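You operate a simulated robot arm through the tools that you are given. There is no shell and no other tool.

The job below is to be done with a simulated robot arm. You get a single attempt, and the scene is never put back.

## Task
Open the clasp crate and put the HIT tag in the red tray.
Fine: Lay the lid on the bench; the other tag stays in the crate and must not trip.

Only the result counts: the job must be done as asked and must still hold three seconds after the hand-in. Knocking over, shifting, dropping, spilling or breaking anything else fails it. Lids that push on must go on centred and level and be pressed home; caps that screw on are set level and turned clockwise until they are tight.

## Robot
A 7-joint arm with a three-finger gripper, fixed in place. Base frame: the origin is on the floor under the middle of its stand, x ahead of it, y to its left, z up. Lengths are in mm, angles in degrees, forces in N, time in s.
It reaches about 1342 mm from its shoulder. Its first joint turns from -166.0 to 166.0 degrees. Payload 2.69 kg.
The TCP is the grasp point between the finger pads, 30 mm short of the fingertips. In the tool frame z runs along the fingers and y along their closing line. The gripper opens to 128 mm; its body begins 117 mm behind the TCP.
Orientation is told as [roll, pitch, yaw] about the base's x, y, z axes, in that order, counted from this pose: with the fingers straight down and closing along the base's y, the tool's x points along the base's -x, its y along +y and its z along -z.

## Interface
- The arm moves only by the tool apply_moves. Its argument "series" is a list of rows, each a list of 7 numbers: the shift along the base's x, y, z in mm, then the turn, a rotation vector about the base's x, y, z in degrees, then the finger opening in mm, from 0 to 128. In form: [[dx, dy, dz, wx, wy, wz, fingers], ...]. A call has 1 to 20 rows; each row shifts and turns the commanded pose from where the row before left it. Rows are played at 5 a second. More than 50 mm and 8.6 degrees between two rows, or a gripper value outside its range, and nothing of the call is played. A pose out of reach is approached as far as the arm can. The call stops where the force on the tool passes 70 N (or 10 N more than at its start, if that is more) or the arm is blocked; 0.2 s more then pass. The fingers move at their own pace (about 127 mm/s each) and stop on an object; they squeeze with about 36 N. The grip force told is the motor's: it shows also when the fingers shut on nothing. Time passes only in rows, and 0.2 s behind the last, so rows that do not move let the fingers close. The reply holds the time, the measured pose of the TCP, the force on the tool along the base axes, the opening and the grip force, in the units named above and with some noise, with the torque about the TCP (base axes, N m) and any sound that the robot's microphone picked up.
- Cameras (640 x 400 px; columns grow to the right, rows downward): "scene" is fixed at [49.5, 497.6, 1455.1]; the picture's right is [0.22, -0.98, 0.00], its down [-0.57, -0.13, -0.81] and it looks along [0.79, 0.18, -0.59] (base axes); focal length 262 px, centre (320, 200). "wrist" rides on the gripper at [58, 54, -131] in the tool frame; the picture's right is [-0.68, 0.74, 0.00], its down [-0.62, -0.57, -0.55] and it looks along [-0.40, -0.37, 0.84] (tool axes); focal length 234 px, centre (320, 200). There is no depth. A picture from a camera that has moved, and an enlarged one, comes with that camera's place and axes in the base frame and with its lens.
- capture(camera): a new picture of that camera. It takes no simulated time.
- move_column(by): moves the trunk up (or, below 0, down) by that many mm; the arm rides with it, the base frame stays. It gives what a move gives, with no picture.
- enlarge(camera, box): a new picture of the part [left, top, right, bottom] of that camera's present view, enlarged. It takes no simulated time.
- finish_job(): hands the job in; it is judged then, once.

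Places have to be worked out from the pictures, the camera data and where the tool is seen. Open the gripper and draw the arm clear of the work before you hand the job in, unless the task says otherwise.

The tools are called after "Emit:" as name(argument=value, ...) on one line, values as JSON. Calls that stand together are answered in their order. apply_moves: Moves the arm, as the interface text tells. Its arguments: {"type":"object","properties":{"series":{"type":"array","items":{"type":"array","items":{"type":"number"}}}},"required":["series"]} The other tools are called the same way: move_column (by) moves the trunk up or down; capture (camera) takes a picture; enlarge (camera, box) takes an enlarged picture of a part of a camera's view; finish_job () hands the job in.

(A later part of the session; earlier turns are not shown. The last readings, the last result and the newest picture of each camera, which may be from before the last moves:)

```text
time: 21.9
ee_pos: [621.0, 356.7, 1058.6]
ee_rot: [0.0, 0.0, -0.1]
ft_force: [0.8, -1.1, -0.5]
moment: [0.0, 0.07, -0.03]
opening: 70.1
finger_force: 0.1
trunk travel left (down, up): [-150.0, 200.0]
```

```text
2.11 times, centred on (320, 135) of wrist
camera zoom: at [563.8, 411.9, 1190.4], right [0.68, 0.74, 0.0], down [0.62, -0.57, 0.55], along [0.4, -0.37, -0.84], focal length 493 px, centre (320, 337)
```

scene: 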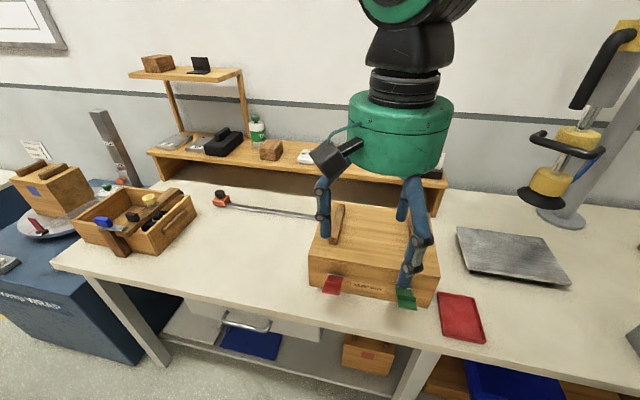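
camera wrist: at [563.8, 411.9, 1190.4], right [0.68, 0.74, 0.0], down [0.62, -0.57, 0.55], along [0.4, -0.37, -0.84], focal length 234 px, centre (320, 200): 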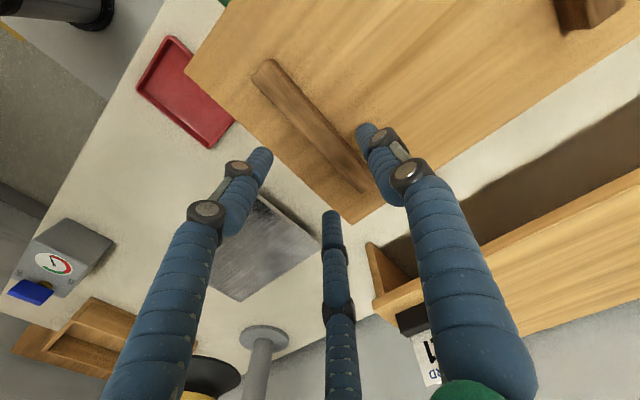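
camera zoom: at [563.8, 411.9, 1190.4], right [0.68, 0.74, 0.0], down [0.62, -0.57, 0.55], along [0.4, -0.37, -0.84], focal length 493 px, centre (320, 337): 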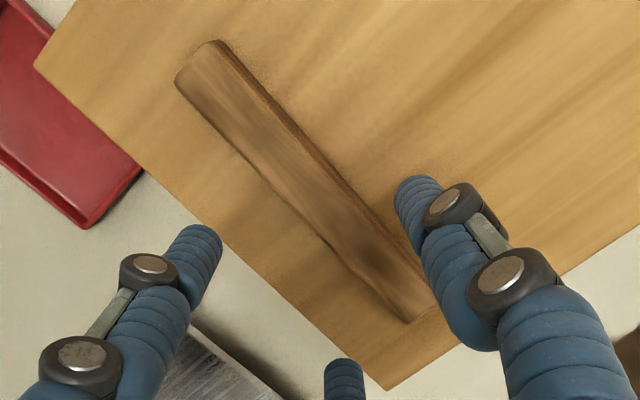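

Refined: the batten spans x 543–691, y 354.6–374.3, with its top at z≈972. Target TCP is (616, 358). I descend straddling it, slowing near the lid surface.

Emit:
apply_moves(series=[[-3, 1, -20, 0, 0, 0, 70], [-2, 0, -20, 0, 0, 0, 70], [0, 0, -16, 0, 0, 0, 70], [0, 0, -8, 0, 0, 0, 70], [0, 0, -5, 0, 0, 0, 70], [0, 0, -3, 0, 0, 0, 70], [0, 0, 0, 0, 0, 0, 70]])

Emit:
enlarge(camera="scene", box=[360, 160, 480, 260])

Emit:
enlarge(camera="wrist", box=[240, 90, 400, 280])

```text
time: 23.5
ee_pos: [615.7, 360.2, 988.2]
ee_rot: [0.0, 0.0, 0.0]
ft_force: [-0.5, -0.5, 0.3]
moment: [-0.01, 0.02, 0.0]
opening: 70.0
finger_force: 0.1
trunk travel left (down, up): [-150.0, 200.0]
```

```text
4.00 times, centred on (420, 210) of scene
camera zoom: at [49.5, 497.6, 1455.1], right [0.22, -0.98, 0.0], down [-0.57, -0.13, -0.81], along [0.79, 0.18, -0.59], focal length 1049 px, centre (-80, 160)
```

zoom: 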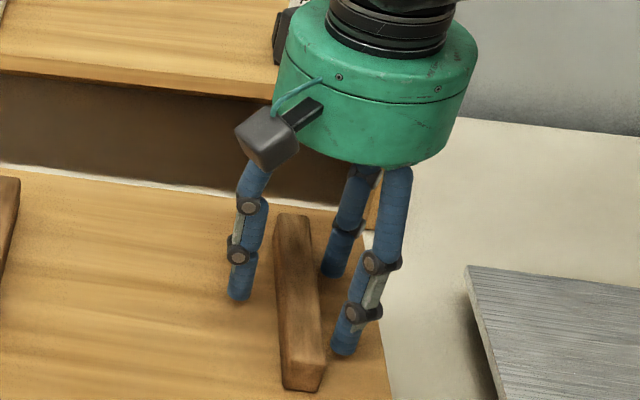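

```text
2.11 times, centred on (320, 185) of wrist
camera zoom: at [557.5, 413.5, 1120.2], right [0.68, 0.74, 0.0], down [0.62, -0.57, 0.55], along [0.4, -0.37, -0.84], focal length 493 px, centre (320, 232)
```

zoom: 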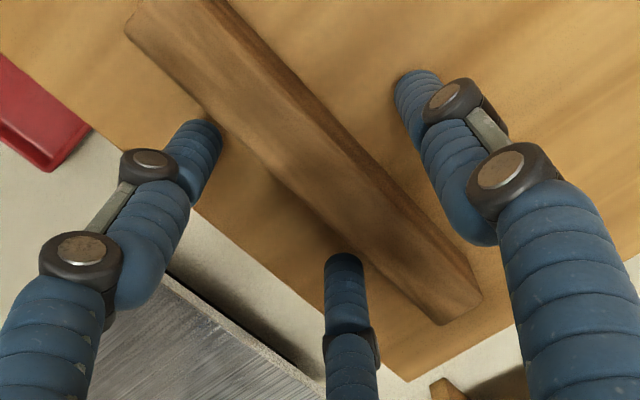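

The fingers straddle the batten properly. I lower 4 mm more, shift 2 mm to -y, then close in steps so the contact is gentle.

Emit:
apply_moves(series=[[0, -2, -2, 0, 0, 0, 70], [0, 0, -2, 0, 0, 0, 60], [0, 0, 0, 0, 0, 0, 52], [0, 0, 0, 0, 0, 0, 46], [0, 0, 0, 0, 0, 0, 42], [0, 0, 0, 0, 0, 0, 38], [0, 0, 0, 0, 0, 0, 36]])

Emit:
enlarge(camera="scene", box=[360, 160, 480, 260])

Emit:
enlarge(camera="wrist", box=[240, 90, 400, 280])

```text
time: 25.1
ee_pos: [614.7, 356.9, 984.0]
ee_rot: [0.1, 0.0, 0.0]
ft_force: [-0.4, 1.1, -0.2]
moment: [0.07, 0.02, -0.01]
opening: 36.8
finger_force: 0.4
trunk travel left (down, up): [-150.0, 200.0]
```

```text
4.00 times, centred on (420, 210) of scene
camera zoom: at [49.5, 497.6, 1455.1], right [0.22, -0.98, 0.0], down [-0.57, -0.13, -0.81], along [0.79, 0.18, -0.59], focal length 1049 px, centre (-80, 160)
```

zoom: 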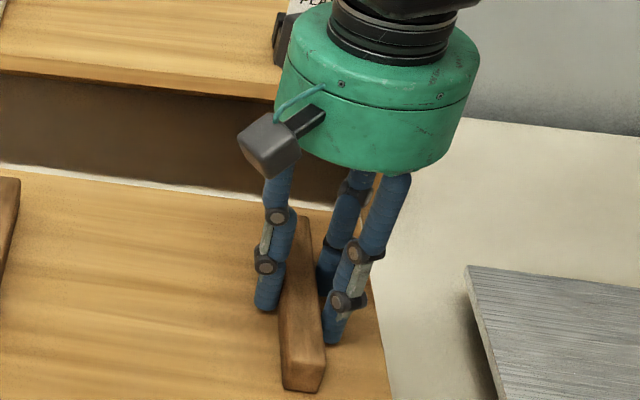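

```text
2.11 times, centred on (320, 185) of wrist
camera zoom: at [557.2, 411.5, 1116.3], right [0.68, 0.74, 0.0], down [0.62, -0.57, 0.55], along [0.4, -0.37, -0.84], focal length 493 px, centre (320, 232)
```

zoom: 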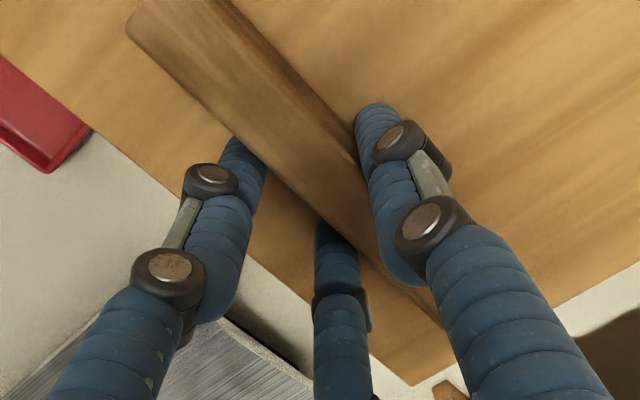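

Contact has just begun at 36.8 mm, so the fit agrees. I tighten the grip in steps and hold.

Emit:
apply_moves(series=[[0, 0, 0, 0, 0, 0, 34], [0, 0, 0, 0, 0, 0, 31], [0, 0, 0, 0, 0, 0, 26], [0, 0, 0, 0, 0, 0, 20], [0, 0, 0, 0, 0, 0, 10], [0, 0, 0, 0, 0, 0, 0], [0, 0, 0, 0, 0, 0, 0]])

Emit:
enlarge(camera="scene", box=[290, 180, 500, 350])

Emit:
enlarge(camera="wrist", box=[240, 90, 400, 280])

```text
time: 26.7
ee_pos: [615.5, 358.0, 983.7]
ee_rot: [0.1, 0.0, 0.0]
ft_force: [0.9, 1.9, 0.7]
moment: [0.18, -0.06, -0.06]
opening: 33.5
finger_force: 36.5
trunk travel left (down, up): [-150.0, 200.0]
```

```text
2.35 times, centred on (395, 265) of scene
camera zoom: at [49.5, 497.6, 1455.1], right [0.22, -0.98, 0.0], down [-0.57, -0.13, -0.81], along [0.79, 0.18, -0.59], focal length 617 px, centre (144, 47)
```

zoom: 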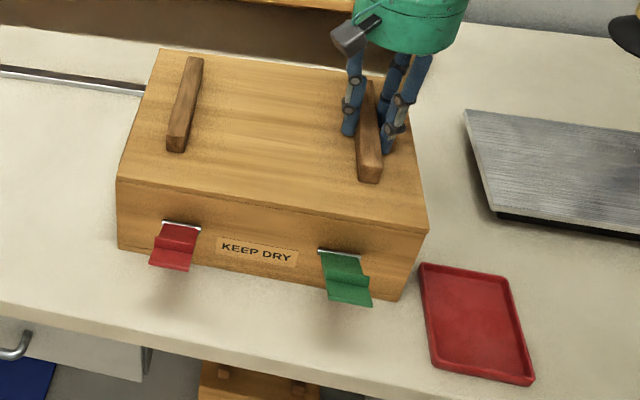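

```text
2.11 times, centred on (320, 185) of wrist
camera zoom: at [557.2, 411.5, 1116.3], right [0.68, 0.74, 0.0], down [0.62, -0.57, 0.55], along [0.4, -0.37, -0.84], focal length 493 px, centre (320, 232)
```

zoom: 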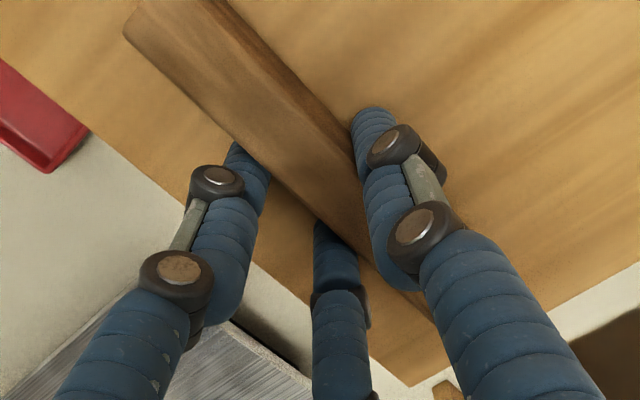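

The batten is gripped firmly (33.5 mm, 36.5 N) and nothing has shifted. I lift slowly and read weight and torque.

Emit:
apply_moves(series=[[0, 0, 1, 0, 0, 0, 0], [0, 0, 2, 0, 0, 0, 0], [0, 0, 2, 0, 0, 0, 0], [0, 0, 2, 0, 0, 0, 0], [0, 0, 0, 0, 0, 0, 0]])

Emit:
enlarge(camera="scene", box=[290, 180, 500, 350])

```text
time: 27.9
ee_pos: [614.6, 357.6, 991.1]
ee_rot: [-0.1, -0.1, 0.0]
ft_force: [-0.6, 0.3, -3.9]
moment: [-0.46, -0.02, 0.0]
opening: 33.4
finger_force: 36.1
trunk travel left (down, up): [-150.0, 200.0]
```

```text
2.35 times, centred on (395, 265) of scene
camera zoom: at [49.5, 497.6, 1455.1], right [0.22, -0.98, 0.0], down [-0.57, -0.13, -0.81], along [0.79, 0.18, -0.59], focal length 617 px, centre (144, 47)
```

zoom: 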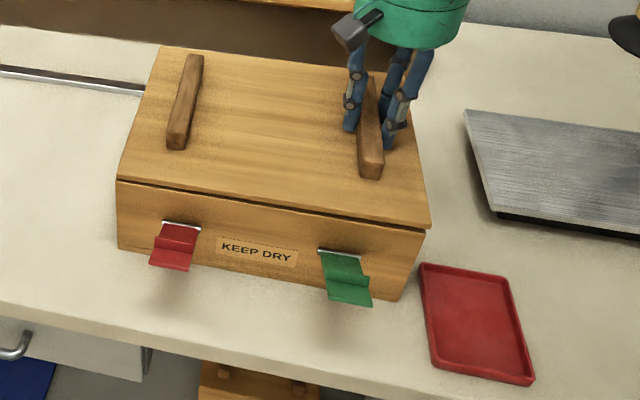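

The lid weighs only about 4 N and hangs nearly level in the grip. I keep lifting straight up slowly, then faster once it is well clear.

Emit:
apply_moves(series=[[0, 0, 3, 0, 0, 0, 0], [0, 0, 4, 0, 0, 0, 0], [0, 0, 5, 0, 0, 0, 0], [0, 0, 6, 0, 0, 0, 0], [0, 0, 8, 0, 0, 0, 0], [0, 0, 8, 0, 0, 0, 0], [0, 0, 8, 0, 0, 0, 0], [0, 0, 5, 0, 0, 0, 0], [0, 0, 0, 0, 0, 0, 0]])

Emit:
enlarge(camera="scene", box=[290, 180, 500, 350])

```text
time: 29.9
ee_pos: [615.3, 357.9, 1038.6]
ee_rot: [0.0, 0.0, 0.0]
ft_force: [0.1, 0.0, -4.1]
moment: [-0.45, 0.02, -0.01]
opening: 33.4
finger_force: 35.9
trunk travel left (down, up): [-150.0, 200.0]
```

```text
2.35 times, centred on (395, 265) of scene
camera zoom: at [49.5, 497.6, 1455.1], right [0.22, -0.98, 0.0], down [-0.57, -0.13, -0.81], along [0.79, 0.18, -0.59], focal length 617 px, centre (144, 47)
```

zoom: 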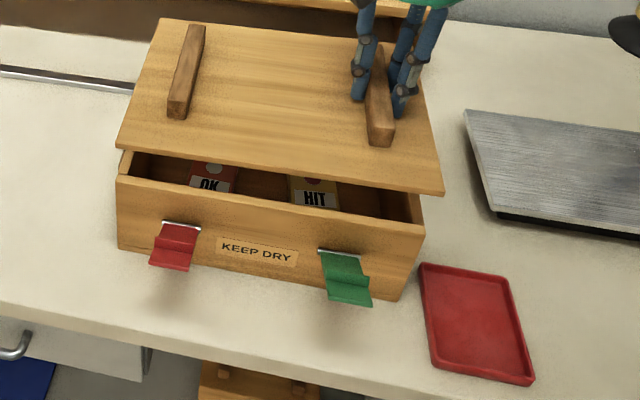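

The lid is free; inside I see an "OK" tag (left) and the "HIT" tag (right). Before carrying the lid left, I check the free bench area there.

Emit:
enlarge(camera="scene", box=[40, 150, 330, 330])

Emit:
enlarge(camera="scene", box=[320, 220, 440, 310])

```text
2.21 times, centred on (185, 240) of scene
camera zoom: at [49.5, 497.6, 1455.1], right [0.22, -0.98, 0.0], down [-0.57, -0.13, -0.81], along [0.79, 0.18, -0.59], focal length 578 px, centre (618, 112)
```

zoom: 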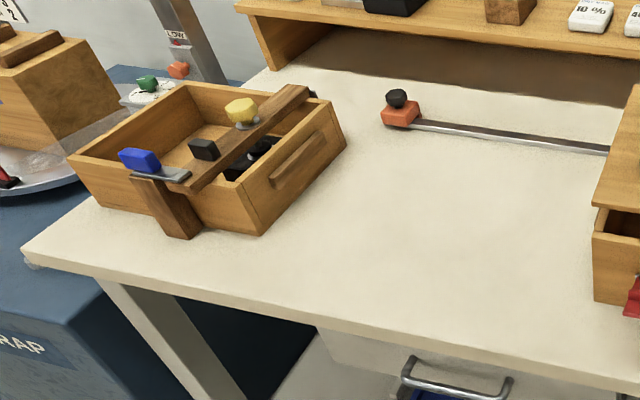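

```text
4.44 times, centred on (380, 265) of scene
camera zoom: at [49.5, 497.6, 1455.1], right [0.22, -0.98, 0.0], down [-0.57, -0.13, -0.81], along [0.79, 0.18, -0.59], focal length 1165 px, centre (53, -89)
```

zoom: 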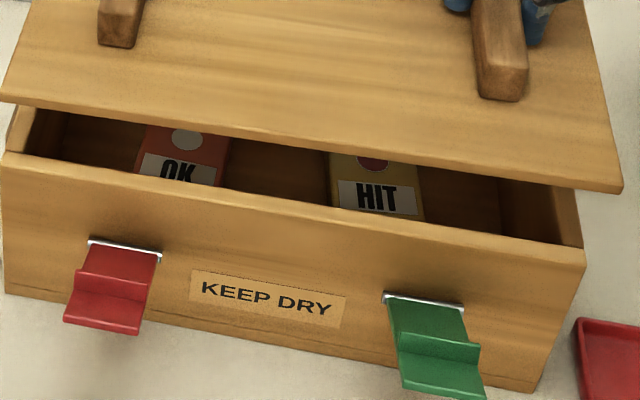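

Free bench area to the left: the caddy side is at y≈1118, the rod at x≈777, and the front edge at x≈393. I'll lay the lid at about x 468–712, y 675–998, which means TCP at (590, 723). First raise further, then carry over smoothly.

Emit:
apply_moves(series=[[0, 0, 8, 0, 0, 0, 0], [0, 0, 14, 0, 0, 0, 0], [0, 0, 18, 0, 0, 0, 0], [0, 0, 16, 0, 0, 0, 0], [0, 0, 10, 0, 0, 0, 0], [0, 0, 0, 0, 0, 0, 0]])

Emit:
apply_moves(series=[[0, 6, 0, 0, 0, 0, 0], [-1, 12, 0, 0, 0, 0, 0], [-1, 18, 0, 0, 0, 0, 0], [-2, 24, 0, 0, 0, 0, 0], [-2, 28, 0, 0, 0, 0, 0], [-2, 28, 0, 0, 0, 0, 0], [-2, 28, 0, 0, 0, 0, 0], [-2, 28, 0, 0, 0, 0, 0], [-2, 28, 0, 0, 0, 0, 0], [-2, 28, 0, 0, 0, 0, 0], [-2, 28, 0, 0, 0, 0, 0], [-2, 28, 0, 0, 0, 0, 0], [-2, 24, 0, 0, 0, 0, 0], [-2, 20, 0, 0, 0, 0, 0], [-1, 18, 0, 0, 0, 0, 0], [0, 12, 0, 0, 0, 0, 0], [0, 6, 0, 0, 0, 0, 0], [0, 0, 0, 0, 0, 0, 0]])

Emit:
capture(camera="scene")

Emit:
capture(camera="wrist")

```text
time: 31.3
ee_pos: [615.3, 356.8, 1104.2]
ee_rot: [0.0, 0.0, 0.1]
ft_force: [-0.3, 1.1, -4.1]
moment: [-0.46, 0.01, 0.02]
opening: 33.2
finger_force: 36.2
trunk travel left (down, up): [-150.0, 200.0]
```

```text
time: 35.1
ee_pos: [589.6, 723.0, 1104.6]
ee_rot: [-0.1, 0.0, 0.0]
ft_force: [0.4, 0.5, -3.3]
moment: [-0.47, 0.01, 0.0]
opening: 33.3
finger_force: 36.2
trunk travel left (down, up): [-150.0, 200.0]
```

```text
taken
```

scene: 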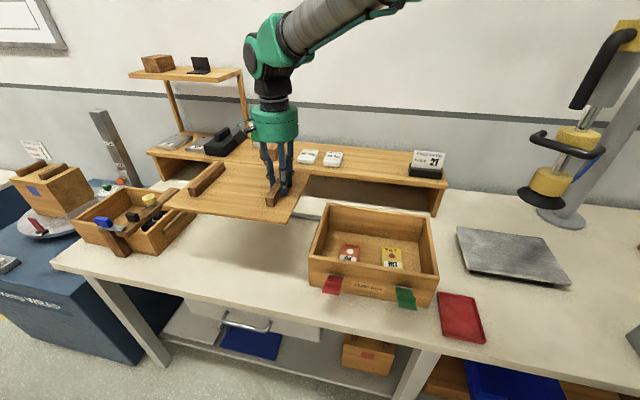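

```text
taken
camera wrist: at [532.7, 775.9, 1236.0], right [0.68, 0.74, 0.0], down [0.62, -0.57, 0.55], along [0.4, -0.37, -0.84], focal length 234 px, centre (320, 200)
```

wrist: 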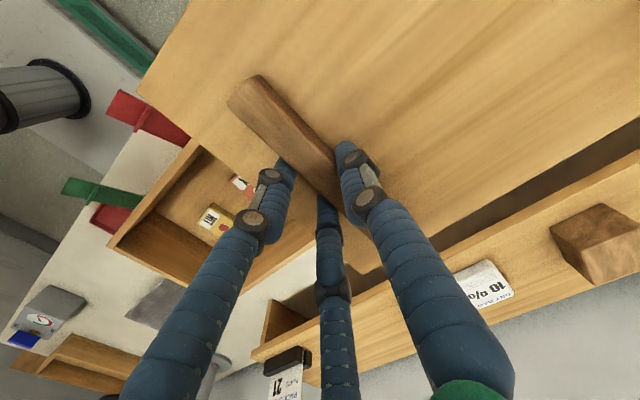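

The lid hangs level over the free bench area. I lower it, slowing as it nears the bench.

Emit:
apply_moves(series=[[0, 0, -8, 0, 0, 0, 0], [0, 0, -16, 0, 0, 0, 0], [0, 0, -22, 0, 0, 0, 0], [0, 0, -24, 0, 0, 0, 0], [0, 0, -24, 0, 0, 0, 0], [0, 0, -24, 0, 0, 0, 0], [0, 0, -24, 0, 0, 0, 0], [0, 0, -18, 0, 0, 0, 0], [0, 0, -12, 0, 0, 0, 0], [0, 0, -8, 0, 0, 0, 0], [0, 0, 0, 0, 0, 0, 0]])

Emit:
capture(camera="scene")

Emit:
capture(camera="wrist")

```text
time: 37.5
ee_pos: [590.1, 722.0, 923.6]
ee_rot: [0.0, 0.0, -0.1]
ft_force: [-0.2, -0.3, -4.7]
moment: [-0.48, -0.02, 0.0]
opening: 33.6
finger_force: 36.0
trunk travel left (down, up): [-150.0, 200.0]
```

```text
taken
```

scene: 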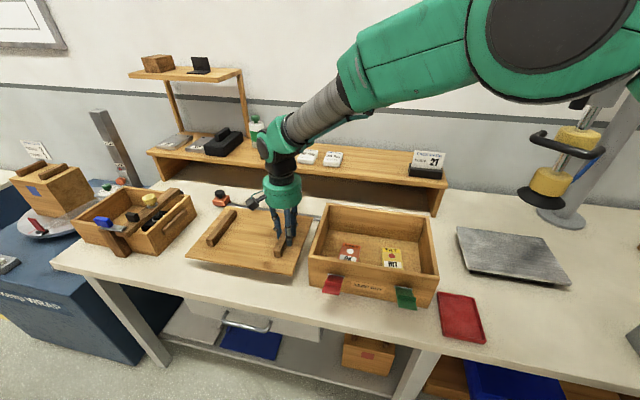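

```text
taken
camera wrist: at [532.5, 775.6, 1055.9], right [0.68, 0.74, 0.0], down [0.62, -0.57, 0.55], along [0.4, -0.37, -0.84], focal length 234 px, centre (320, 200)
```

wrist: 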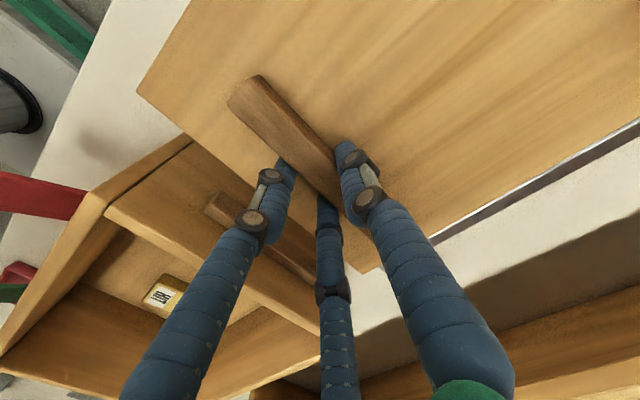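

The lid's right edge (y≈677) clears the crate's side cleat (y≲657). I lower the remaining ~48 mm slowly and then feel for the bench.

Emit:
apply_moves(series=[[0, 0, -8, 0, 0, 0, 0], [0, 0, -8, 0, 0, 0, 0], [0, 0, -8, 0, 0, 0, 0], [0, 0, -6, 0, 0, 0, 0], [0, 0, -4, 0, 0, 0, 0], [0, 0, -3, 0, 0, 0, 0], [0, 0, 0, 0, 0, 0, 0]])

Emit:
enlarge(camera="scene", box=[170, 180, 340, 290])

```text
time: 39.1
ee_pos: [590.0, 722.7, 886.9]
ee_rot: [-0.1, 0.0, 0.0]
ft_force: [-0.8, -1.0, -4.0]
moment: [-0.45, -0.03, 0.02]
opening: 33.4
finger_force: 35.6
trunk travel left (down, up): [-150.0, 200.0]
```

```text
3.64 times, centred on (255, 235) of scene
camera zoom: at [49.5, 497.6, 1455.1], right [0.22, -0.98, 0.0], down [-0.57, -0.13, -0.81], along [0.79, 0.18, -0.59], focal length 953 px, centre (556, 73)
```

zoom: 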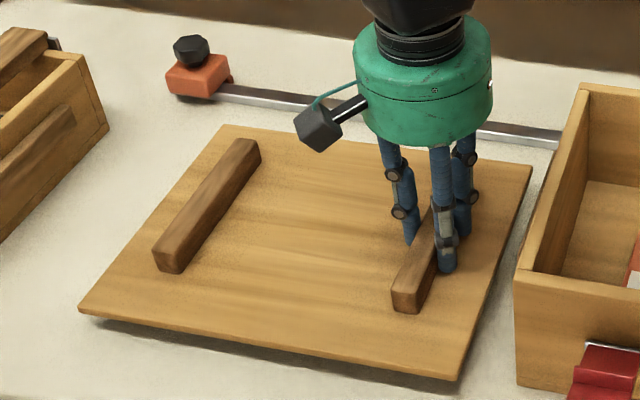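

Still hanging free, with a shadow gap beneath the lid. I continue down in 2 mm steps, watching for the weight to transfer.

Emit:
apply_moves(series=[[0, 0, -2, 0, 0, 0, 0], [0, 0, -2, 0, 0, 0, 0], [0, 0, -2, 0, 0, 0, 0], [0, 0, -1, 0, 0, 0, 0], [0, 0, 0, 0, 0, 0, 0]])

```text
time: 40.3
ee_pos: [588.9, 721.7, 878.9]
ee_rot: [0.1, -0.1, 0.0]
ft_force: [0.2, 0.6, -3.7]
moment: [-0.47, 0.03, 0.01]
opening: 33.4
finger_force: 36.1
trunk travel left (down, up): [-150.0, 200.0]
```

The load is still fully on the gripper, so I go lower in 1 mm steps.

Emit:
apply_moves(series=[[0, 0, -1, 0, 0, 0, 0], [0, 0, -1, 0, 0, 0, 0], [0, 0, -1, 0, 0, 0, 0], [0, 0, 0, 0, 0, 0, 0]])

Emit:
enlarge(camera="scene", box=[170, 180, 340, 290])

```text
time: 41.3
ee_pos: [589.9, 722.0, 876.2]
ee_rot: [-0.1, 0.1, 0.0]
ft_force: [-0.6, -0.4, -4.7]
moment: [-0.45, 0.0, -0.01]
opening: 33.2
finger_force: 36.2
trunk travel left (down, up): [-150.0, 200.0]
```

```text
3.64 times, centred on (255, 235) of scene
camera zoom: at [49.5, 497.6, 1455.1], right [0.22, -0.98, 0.0], down [-0.57, -0.13, -0.81], along [0.79, 0.18, -0.59], focal length 953 px, centre (556, 73)
```

zoom: 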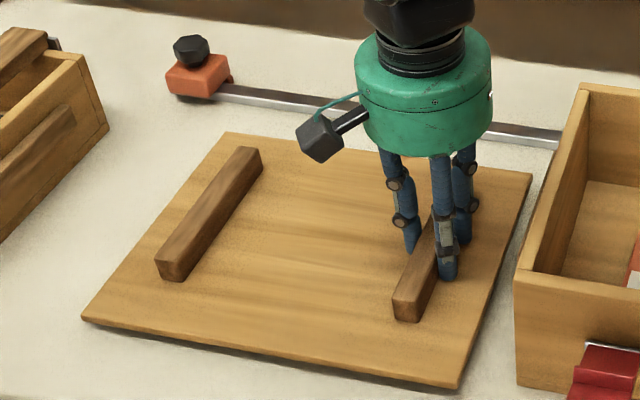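

The gap is small but the lid is not down yet. I continue in 1 mm steps.

Emit:
apply_moves(series=[[0, 0, -1, 0, 0, 0, 0], [0, 0, -1, 0, 0, 0, 0], [0, 0, -1, 0, 0, 0, 0], [0, 0, 0, 0, 0, 0, 0]])

Emit:
enlarge(camera="scene", box=[170, 230, 340, 290])

```text
time: 42.3
ee_pos: [589.9, 721.8, 873.4]
ee_rot: [0.0, -0.1, 0.0]
ft_force: [0.2, 0.0, -4.3]
moment: [-0.23, -0.11, -0.05]
opening: 33.5
finger_force: 35.6
trunk travel left (down, up): [-150.0, 200.0]
```

```text
3.76 times, centred on (255, 260) of scene
camera zoom: at [49.5, 497.6, 1455.1], right [0.22, -0.98, 0.0], down [-0.57, -0.13, -0.81], along [0.79, 0.18, -0.59], focal length 987 px, centre (565, -26)
```

zoom: 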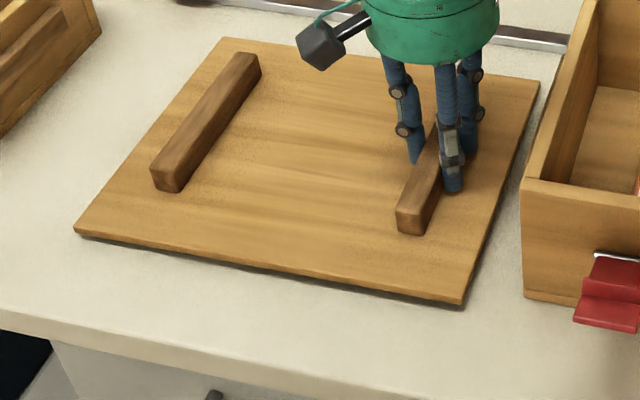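

The moment dropped to -0.23, so the lid's far (left) side has touched the bench. I lower the near side a bit more.

Emit:
apply_moves(series=[[0, 0, -1, 0, 0, 0, 0], [0, 0, -1, 0, 0, 0, 0], [0, 0, 0, 0, 0, 0, 0]])

Emit:
enlarge(camera="scene", box=[170, 230, 340, 290])

```text
time: 43.1
ee_pos: [589.2, 720.5, 873.0]
ee_rot: [0.0, -0.1, -0.1]
ft_force: [0.5, 0.3, -2.3]
moment: [-0.04, -0.2, -0.09]
opening: 33.4
finger_force: 35.8
trunk travel left (down, up): [-150.0, 200.0]
```

```text
3.76 times, centred on (255, 260) of scene
camera zoom: at [49.5, 497.6, 1455.1], right [0.22, -0.98, 0.0], down [-0.57, -0.13, -0.81], along [0.79, 0.18, -0.59], focal length 987 px, centre (565, -26)
```

zoom: 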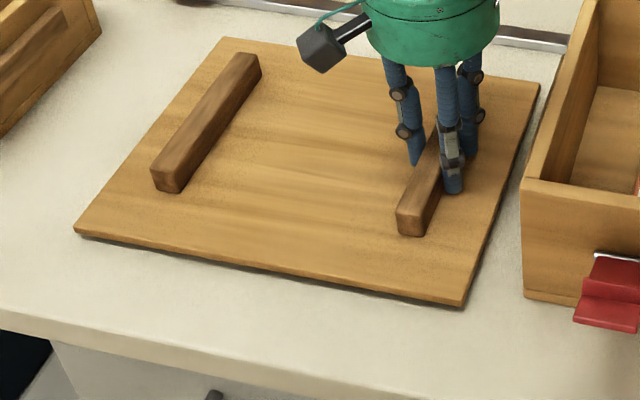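

Most of the weight is now on the bench. One or two millimetres more to settle it.

Emit:
apply_moves(series=[[0, 0, -1, 0, 0, 0, 0], [0, 0, -1, 0, 0, 0, 0], [0, 0, 0, 0, 0, 0, 0]])

```text
time: 43.9
ee_pos: [588.9, 722.1, 870.1]
ee_rot: [0.0, -0.1, 0.0]
ft_force: [-0.4, -1.4, 1.8]
moment: [0.12, 0.1, 0.01]
opening: 33.4
finger_force: 35.9
trunk travel left (down, up): [-150.0, 200.0]
```

The lid rests on the bench (+1.8 N). I open gradually and lift straight off.

Emit:
apply_moves(series=[[0, 0, 0, 0, 0, 0, 34], [0, 0, 0, 0, 0, 0, 38], [0, 0, 0, 0, 0, 0, 46], [0, 0, 0, 0, 0, 0, 60], [0, 0, 0, 0, 0, 0, 70], [0, 0, 4, 0, 0, 0, 70], [0, 0, 10, 0, 0, 0, 70], [0, 0, 20, 0, 0, 0, 70], [0, 0, 35, 0, 0, 0, 70], [0, 0, 40, 0, 0, 0, 70], [0, 0, 40, 0, 0, 0, 70], [0, 0, 40, 0, 0, 0, 70]])

Emit:
capture(camera="scene")

Emit:
enlarge(camera="scene", box=[310, 190, 450, 310])

Emit:
enlarge(camera="scene", box=[170, 180, 340, 290])

```text
time: 46.5
ee_pos: [588.6, 720.3, 1058.4]
ee_rot: [0.0, 0.0, 0.0]
ft_force: [0.6, -0.2, -0.3]
moment: [0.0, -0.02, -0.03]
opening: 70.2
finger_force: 0.1
trunk travel left (down, up): [-150.0, 200.0]
```

```text
taken
```

scene: 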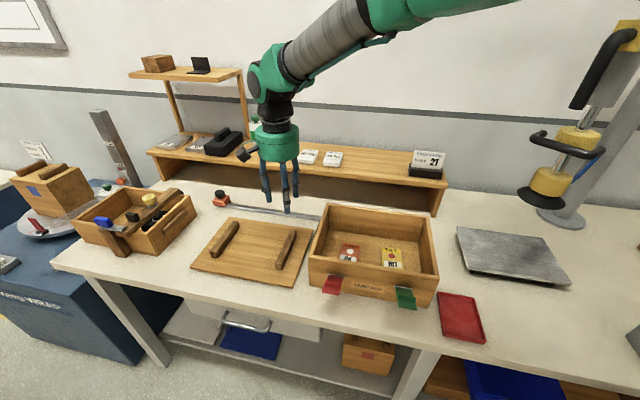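

```text
3.33 times, centred on (380, 250) of scene
camera zoom: at [49.5, 497.6, 1455.1], right [0.22, -0.98, 0.0], down [-0.57, -0.13, -0.81], along [0.79, 0.18, -0.59], focal length 874 px, centre (120, 33)
```

zoom: 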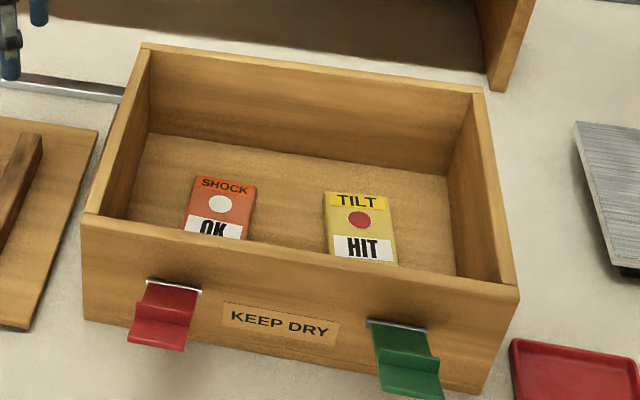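

```text
3.64 times, centred on (255, 235) of scene
camera zoom: at [49.5, 497.6, 1455.1], right [0.22, -0.98, 0.0], down [-0.57, -0.13, -0.81], along [0.79, 0.18, -0.59], focal length 953 px, centre (556, 73)
```

zoom: 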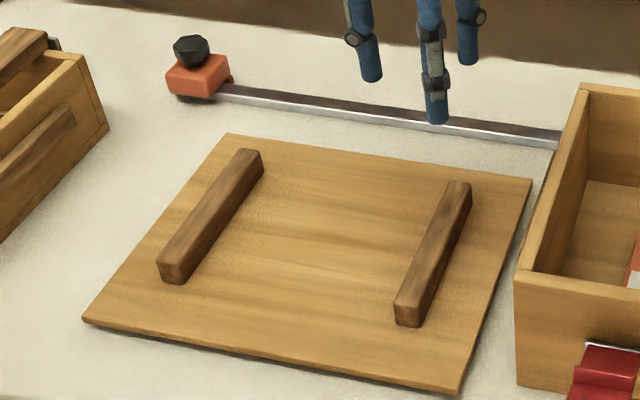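

The lid lies flat on the bench. Inside the crate are the orange SHOCK tag reading "OK" and the yellow TILT tag reading "HIT"; the HIT one goes to the tray. I move the wrist camera over the crate for a close look.

Emit:
apply_moves(series=[[-2, -15, 4, 0, 0, 0, 100], [-3, -30, 4, 0, 0, 0, 100], [-3, -35, 4, 0, 0, 0, 100], [-3, -35, 4, 0, 0, 0, 100], [-3, -35, 4, 0, 0, 0, 100], [-3, -35, 4, 0, 0, 0, 100], [-3, -35, 0, 0, 0, 0, 100], [-3, -30, 0, 0, 0, 0, 100], [-3, -20, 0, 0, 0, 0, 100], [-2, -10, 0, 0, 0, 0, 100], [0, 0, 0, 0, 0, 0, 100]])

Emit:
capture(camera="wrist")

Emit:
enlarge(camera="wrist", box=[250, 80, 410, 260])

```text
time: 48.9
ee_pos: [561.4, 440.6, 1083.0]
ee_rot: [0.1, 0.1, 0.0]
ft_force: [-0.3, 0.2, 0.5]
moment: [-0.03, 0.01, -0.01]
opening: 100.0
finger_force: 0.0
trunk travel left (down, up): [-150.0, 200.0]
```

```text
taken
camera wrist: at [504.3, 495.0, 1215.2], right [0.68, 0.74, 0.0], down [0.62, -0.57, 0.55], along [0.4, -0.37, -0.84], focal length 234 px, centre (320, 200)
```

wrist: 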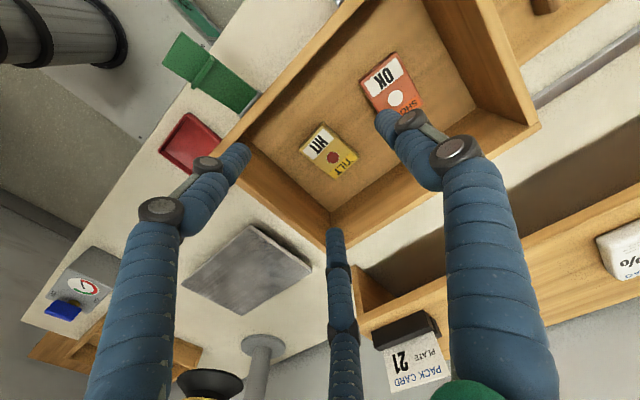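

```text
2.22 times, centred on (330, 170) of wrist
camera zoom: at [504.3, 495.0, 1215.2], right [0.68, 0.74, 0.0], down [0.62, -0.57, 0.55], along [0.4, -0.37, -0.84], focal length 520 px, centre (298, 267)
```

zoom: 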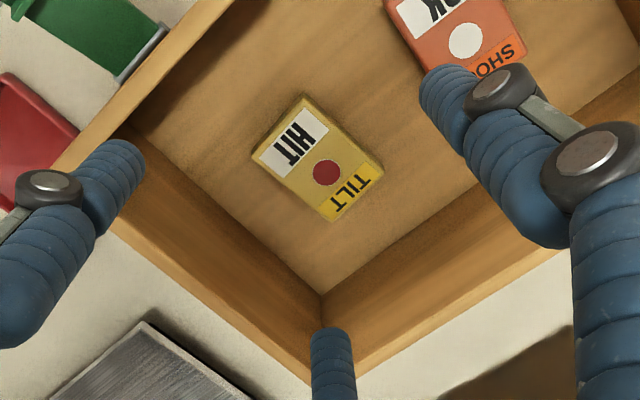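

The HIT tag is a flat block, about 57 × 82 mm, top at z≈844, centre ≈(623, 406), turned about 4.5°. Best grip: turn the hand about +94.5° so fingers B and C pinch its long sides at mid-length while A stays clear beyond its end. I rotate at this safe height while moving over it.

Emit:
apply_moves(series=[[4, -3, 0, 0, 0, 8.5, 96], [4, -3, 0, 0, 0, 8.5, 96], [4, -3, 0, 0, 0, 8.5, 96], [4, -3, 0, 0, 0, 8.5, 96], [4, -4, 0, 0, 0, 8.5, 96], [4, -4, 0, 0, 0, 8.5, 96], [4, -4, 0, 0, 0, 8.5, 96], [4, -4, 0, 0, 0, 8.5, 96], [4, -4, 0, 0, 0, 8.5, 96], [4, -4, 0, 0, 0, 8.5, 96], [0, 0, 0, 0, 0, 8.5, 96], [0, 0, 0, 0, 0, 1, 96], [0, 0, 0, 0, 0, 0, 96]])

Emit:
capture(camera="wrist")

Emit:
enlarge(camera="wrist", box=[240, 80, 400, 260])

Emit:
capture(camera="scene")

```text
time: 51.7
ee_pos: [601.2, 404.6, 1084.2]
ee_rot: [-0.1, -0.1, 94.6]
ft_force: [-0.2, -0.4, 0.9]
moment: [-0.02, 0.0, 0.0]
opening: 96.2
finger_force: 0.2
trunk travel left (down, up): [-150.0, 200.0]
```

```text
taken
camera wrist: at [554.0, 343.5, 1215.3], right [-0.79, 0.62, 0.0], down [0.52, 0.66, 0.55], along [0.34, 0.43, -0.84], focal length 234 px, centre (320, 200)
```

wrist: 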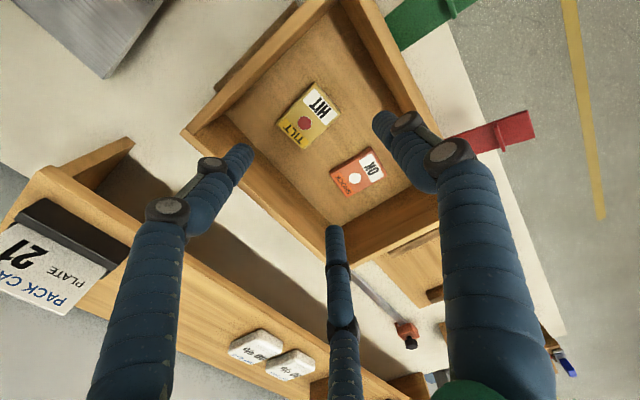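

```text
2.22 times, centred on (320, 170) of wrist
camera zoom: at [554.0, 343.5, 1215.3], right [-0.79, 0.62, 0.0], down [0.52, 0.66, 0.55], along [0.34, 0.43, -0.84], focal length 520 px, centre (320, 267)
```

zoom: 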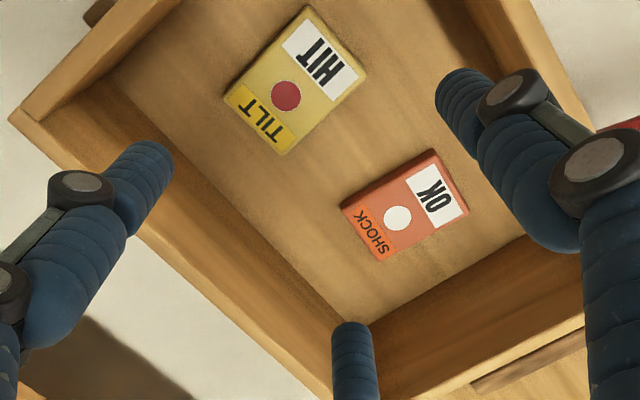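

```text
taken
```

scene: 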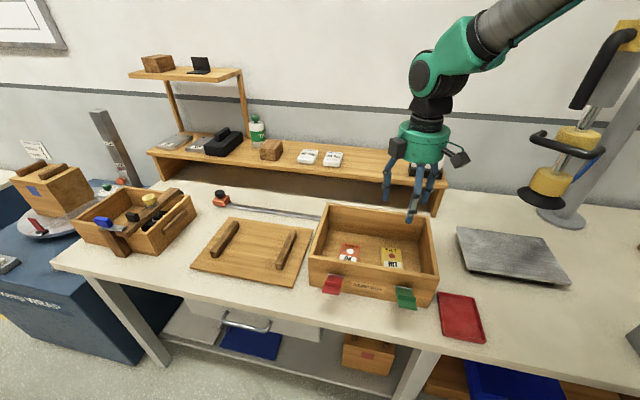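

Both views agree: tag centre ≈(623.5, 405), with the OK tag's near edge ≈35 mm beyond my fingers' reach. The TCP is rightly placed. I descend into the crate, slowing near the bottom.

Emit:
apply_moves(series=[[0, 0, -20, 0, 0, 0, 96], [0, 0, -30, 0, 0, 0, 96], [0, 0, -30, 0, 0, 0, 96], [0, 0, -30, 0, 0, 0, 96], [0, 0, -30, 0, 0, 0, 96], [0, 0, -25, 0, 0, 0, 96], [0, 0, -15, 0, 0, 0, 96], [0, 0, -10, 0, 0, 0, 96], [0, 0, -8, 0, 0, 0, 96], [0, 0, -6, 0, 0, 0, 96], [0, 0, 0, 0, 0, 0, 96]])

Emit:
capture(camera="wrist")

Emit:
enlarge(camera="scene", box=[310, 190, 450, 310])

```text
time: 54.1
ee_pos: [602.7, 405.4, 879.3]
ee_rot: [-0.1, 0.0, 94.5]
ft_force: [-0.2, 0.5, -0.2]
moment: [0.01, 0.03, -0.01]
opening: 96.0
finger_force: 0.0
trunk travel left (down, up): [-150.0, 200.0]
```

```text
taken
camera wrist: at [554.2, 343.8, 1011.5], right [-0.79, 0.62, 0.0], down [0.52, 0.66, 0.55], along [0.34, 0.43, -0.84], focal length 234 px, centre (320, 200)
```

wrist: 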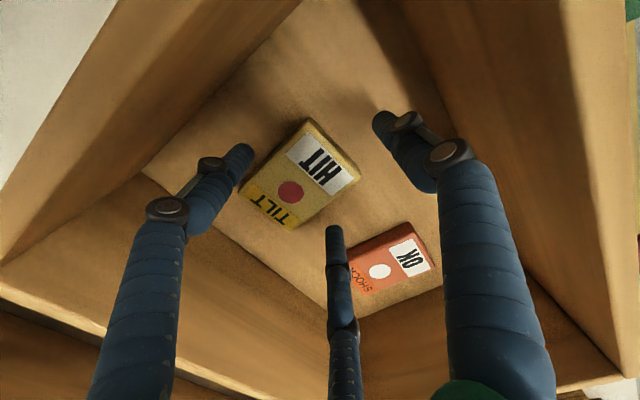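

```text
3.33 times, centred on (380, 250) of scene
camera zoom: at [49.5, 497.6, 1455.1], right [0.22, -0.98, 0.0], down [-0.57, -0.13, -0.81], along [0.79, 0.18, -0.59], focal length 874 px, centre (120, 33)
```

zoom: 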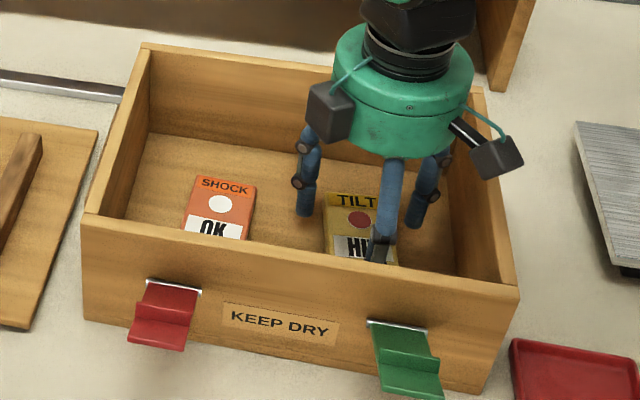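

The fingers straddle the HIT tag on its long sides, A is beyond the HIT end, and the OK tag is clear. I lower in 2 mm steps towards the floor.

Emit:
apply_moves(series=[[-1, -1, -3, 0, 0, 0, 96], [0, 0, -3, 0, 0, 0, 96], [0, 0, -2, 0, 0, 0, 96], [0, 0, -2, 0, 0, 0, 96], [0, 0, 0, 0, 0, 0, 96]])

Emit:
enlarge(camera="wrist", box=[200, 80, 420, 280])

```text
time: 55.3
ee_pos: [601.5, 404.1, 869.4]
ee_rot: [-0.1, 0.1, 94.5]
ft_force: [0.4, -0.4, 0.5]
moment: [0.01, -0.01, -0.01]
opening: 96.2
finger_force: 0.0
trunk travel left (down, up): [-150.0, 200.0]
```

```text
2.00 times, centred on (310, 180) of wrist
camera zoom: at [552.6, 342.3, 1001.2], right [-0.79, 0.62, 0.0], down [0.52, 0.66, 0.55], along [0.34, 0.43, -0.84], focal length 468 px, centre (340, 240)
```

zoom: 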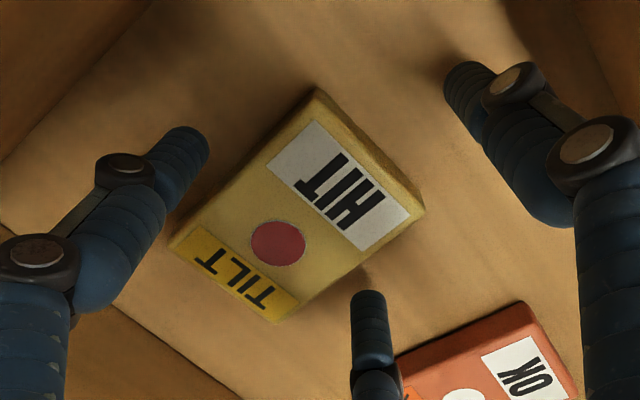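

The tag is about 14 mm thick, so the floor is near z≈830. I lower 5 mm more in small steps for a deeper grip.

Emit:
apply_moves(series=[[0, 0, -1.5, 0, 0, 0, 96], [0, 0, -1.5, 0, 0, 0, 96], [0, 0, -1, 0, 0, 0, 96], [0, 0, -1, 0, 0, 0, 96], [0, 0, 0, 0, 0, 0, 96]])

Emit:
enlarge(camera="wrist", box=[200, 80, 420, 280])

```text
time: 56.5
ee_pos: [600.3, 404.9, 864.0]
ee_rot: [0.0, 0.0, 94.4]
ft_force: [0.4, -1.2, 0.7]
moment: [0.03, -0.03, -0.01]
opening: 95.9
finger_force: 0.1
trunk travel left (down, up): [-150.0, 200.0]
```

```text
2.00 times, centred on (310, 180) of wrist
camera zoom: at [552.8, 342.1, 996.2], right [-0.79, 0.62, 0.0], down [0.52, 0.66, 0.55], along [0.34, 0.43, -0.84], focal length 468 px, centre (340, 240)
```

zoom: 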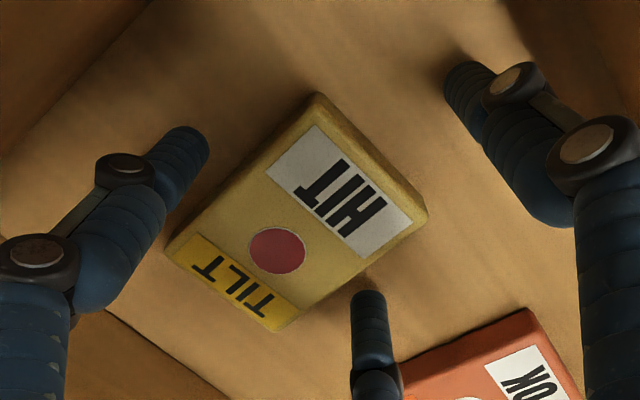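

No floor contact; the tips are at z≈834 beside the tag's sides. I close slowly; contact is expected near 69 mm.

Emit:
apply_moves(series=[[0, 0, 0, 0, 0, 0, 90], [0, 0, 0, 0, 0, 0, 84], [0, 0, 0, 0, 0, 0, 80], [0, 0, 0, 0, 0, 0, 76], [0, 0, 0, 0, 0, 0, 73], [0, 0, 0, 0, 0, 0, 71]])

Emit:
enlarge(camera="wrist", box=[200, 80, 420, 280])

```text
time: 57.9
ee_pos: [600.5, 404.6, 863.3]
ee_rot: [0.0, -0.1, 94.5]
ft_force: [0.1, 0.0, -0.6]
moment: [0.04, -0.02, -0.02]
opening: 71.8
finger_force: 0.3
trunk travel left (down, up): [-150.0, 200.0]
```

```text
2.00 times, centred on (310, 180) of wrist
camera zoom: at [552.9, 342.2, 996.3], right [-0.79, 0.62, 0.0], down [0.52, 0.66, 0.55], along [0.34, 0.43, -0.84], focal length 468 px, centre (340, 240)
```

zoom: 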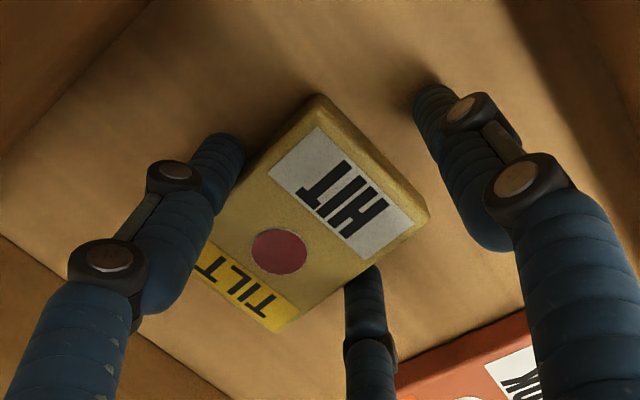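

B and C touch the long sides close to mid-length, and A is clear of the end. I tighten the grip.

Emit:
apply_moves(series=[[0, 0, 0, 0, 0, 0, 69], [0, 0, 0, 0, 0, 0, 67], [0, 0, 0, 0, 0, 0, 63], [0, 0, 0, 0, 0, 0, 56], [0, 0, 0, 0, 0, 0, 40], [0, 0, 0, 0, 0, 0, 20], [0, 0, 0, 0, 0, 0, 20]])

Emit:
enlarge(camera="wrist", box=[200, 80, 420, 280])

```text
time: 59.5
ee_pos: [600.5, 404.9, 863.7]
ee_rot: [0.0, 0.0, 94.5]
ft_force: [0.9, 0.8, 2.9]
moment: [-0.01, -0.06, 0.02]
opening: 68.7
finger_force: 36.1
trunk travel left (down, up): [-150.0, 200.0]
```

```text
2.00 times, centred on (310, 180) of wrist
camera zoom: at [552.9, 342.2, 996.5], right [-0.79, 0.62, 0.0], down [0.52, 0.66, 0.55], along [0.34, 0.43, -0.84], focal length 468 px, centre (340, 240)
```

zoom: 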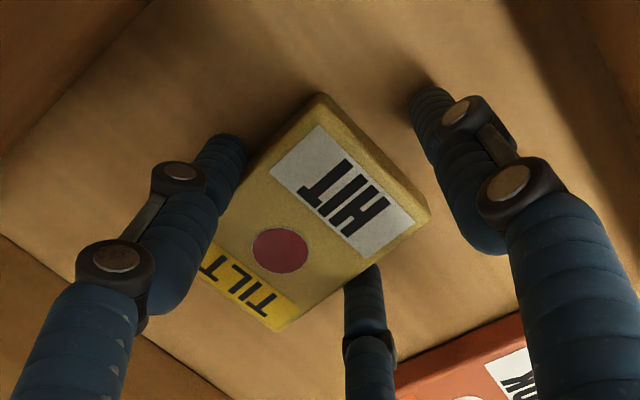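

The tag is gripped (68.7 mm, 36 N), exactly as predicted. I lift slowly and check.

Emit:
apply_moves(series=[[0, 0, 2, 0, 0, 0, 20], [0, 0, 4, 0, 0, 0, 20], [0, 0, 6, 0, 0, 0, 20], [0, 0, 8, 0, 0, 0, 20], [0, 0, 0, 0, 0, 0, 20]])

Emit:
enlarge(camera="wrist", box=[200, 80, 420, 280])

Emit:
enlarge(camera="scene", box=[310, 190, 450, 310])

```text
time: 60.7
ee_pos: [599.1, 404.0, 884.2]
ee_rot: [0.0, 0.0, 94.4]
ft_force: [-0.1, 0.2, -0.3]
moment: [0.02, -0.01, 0.0]
opening: 68.8
finger_force: 36.4
trunk travel left (down, up): [-150.0, 200.0]
```

```text
2.00 times, centred on (310, 180) of wrist
camera zoom: at [552.3, 342.4, 1016.2], right [-0.79, 0.62, 0.0], down [0.52, 0.66, 0.55], along [0.34, 0.43, -0.84], focal length 468 px, centre (340, 240)
```

zoom: 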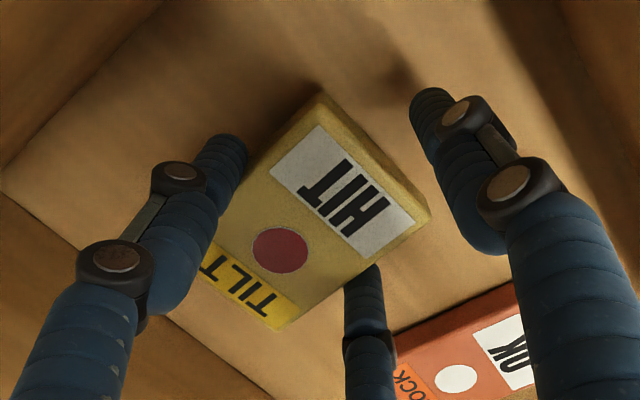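

```text
3.33 times, centred on (380, 250) of scene
camera zoom: at [49.5, 497.6, 1455.1], right [0.22, -0.98, 0.0], down [-0.57, -0.13, -0.81], along [0.79, 0.18, -0.59], focal length 874 px, centre (120, 33)
```

zoom: 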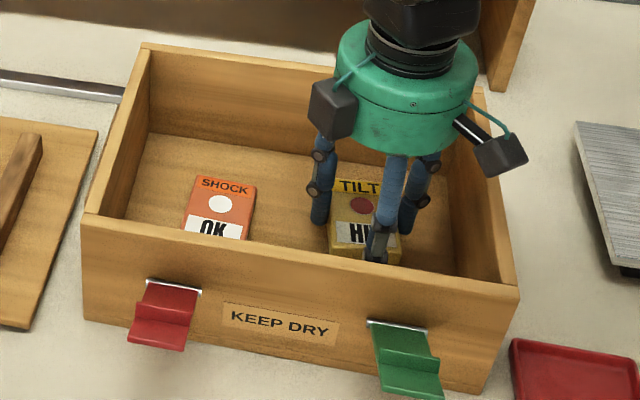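

The tag is held level and the OK tag is untouched. I lift it well above the rim, then carry it towards the tray.

Emit:
apply_moves(series=[[0, 0, 10, 0, 0, 0, 20], [0, 0, 18, 0, 0, 0, 20], [0, 0, 25, 0, 0, 0, 20], [0, 0, 28, 0, 0, 0, 20], [0, 0, 28, 0, 0, 0, 20], [0, 0, 25, 0, 0, 0, 20], [0, 0, 18, 0, 0, 0, 20], [0, 0, 10, 0, 0, 0, 20], [0, 0, 0, 0, 0, 0, 20]])

Emit:
apply_moves(series=[[-5, -6, 0, 0, 0, 0, 20], [-10, -12, 0, 0, 0, 0, 20], [-14, -17, 0, 0, 0, -1, 20], [-16, -19, 0, 0, 0, -1, 20], [-16, -19, 0, 0, 0, -1, 20], [-16, -19, 0, 0, 0, -1, 20], [-16, -19, 0, 0, 0, -1, 20], [-16, -19, 0, 0, 0, -0.5, 20], [-14, -17, 0, 0, 0, 0, 20], [-10, -13, 0, 0, 0, 0, 20], [-6, -8, 0, 0, 0, 0, 20], [0, 0, 0, 0, 0, 0, 20]])

Emit:
capture(camera="wrist")

Emit:
enlarge(camera="wrist", box=[200, 80, 420, 280])

Emit:
enlarge(camera="scene", box=[310, 190, 520, 350])

```text
time: 62.7
ee_pos: [599.9, 404.2, 1046.1]
ee_rot: [0.0, 0.0, 94.5]
ft_force: [0.3, 0.0, 0.1]
moment: [0.03, 0.01, -0.01]
opening: 68.9
finger_force: 35.8
trunk travel left (down, up): [-150.0, 200.0]
```

```text
time: 65.3
ee_pos: [461.9, 236.3, 1046.9]
ee_rot: [0.1, -0.1, 89.0]
ft_force: [-0.7, -0.9, 0.2]
moment: [0.02, -0.01, -0.01]
opening: 69.2
finger_force: 36.1
trunk travel left (down, up): [-150.0, 200.0]
```

```text
taken
camera wrist: at [408.0, 178.7, 1178.6], right [-0.72, 0.69, 0.0], down [0.58, 0.61, 0.55], along [0.38, 0.4, -0.84], focal length 234 px, centre (320, 200)
```

wrist: 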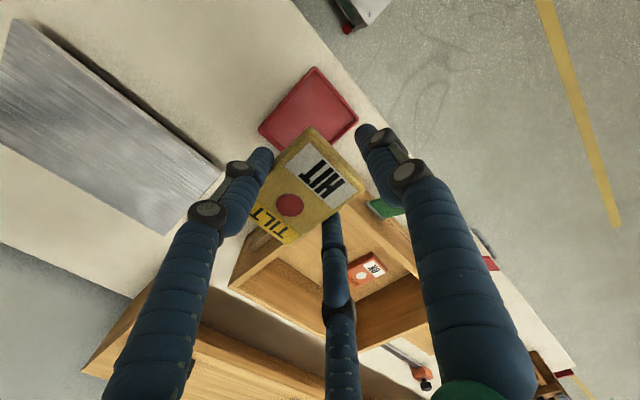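

```text
2.00 times, centred on (310, 180) of wrist
camera zoom: at [408.0, 178.7, 1178.6], right [-0.72, 0.69, 0.0], down [0.58, 0.61, 0.55], along [0.38, 0.4, -0.84], focal length 468 px, centre (340, 240)
```

zoom: 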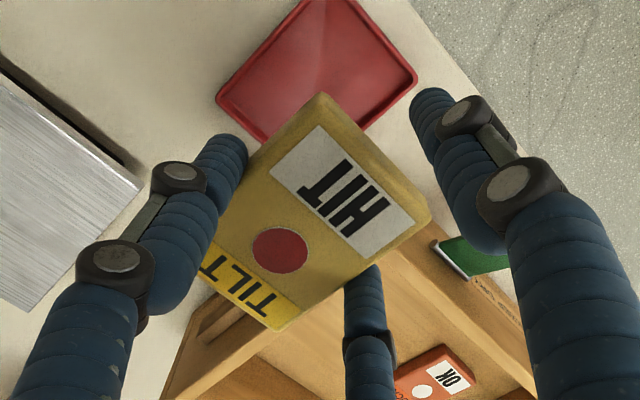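

```text
2.50 times, centred on (415, 270) of scene
camera zoom: at [49.5, 497.6, 1455.1], right [0.22, -0.98, 0.0], down [-0.57, -0.13, -0.81], along [0.79, 0.18, -0.59], focal length 655 px, centre (82, 25)
```

zoom: 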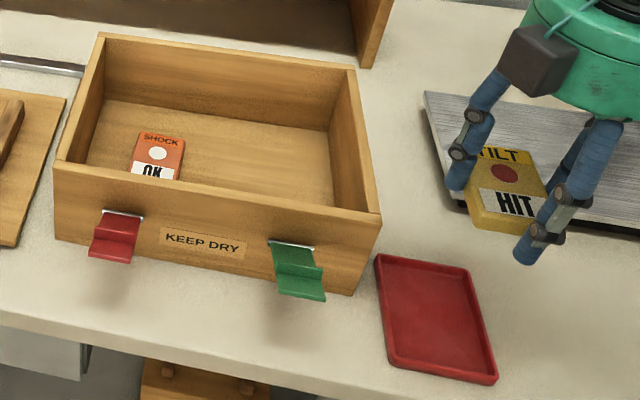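

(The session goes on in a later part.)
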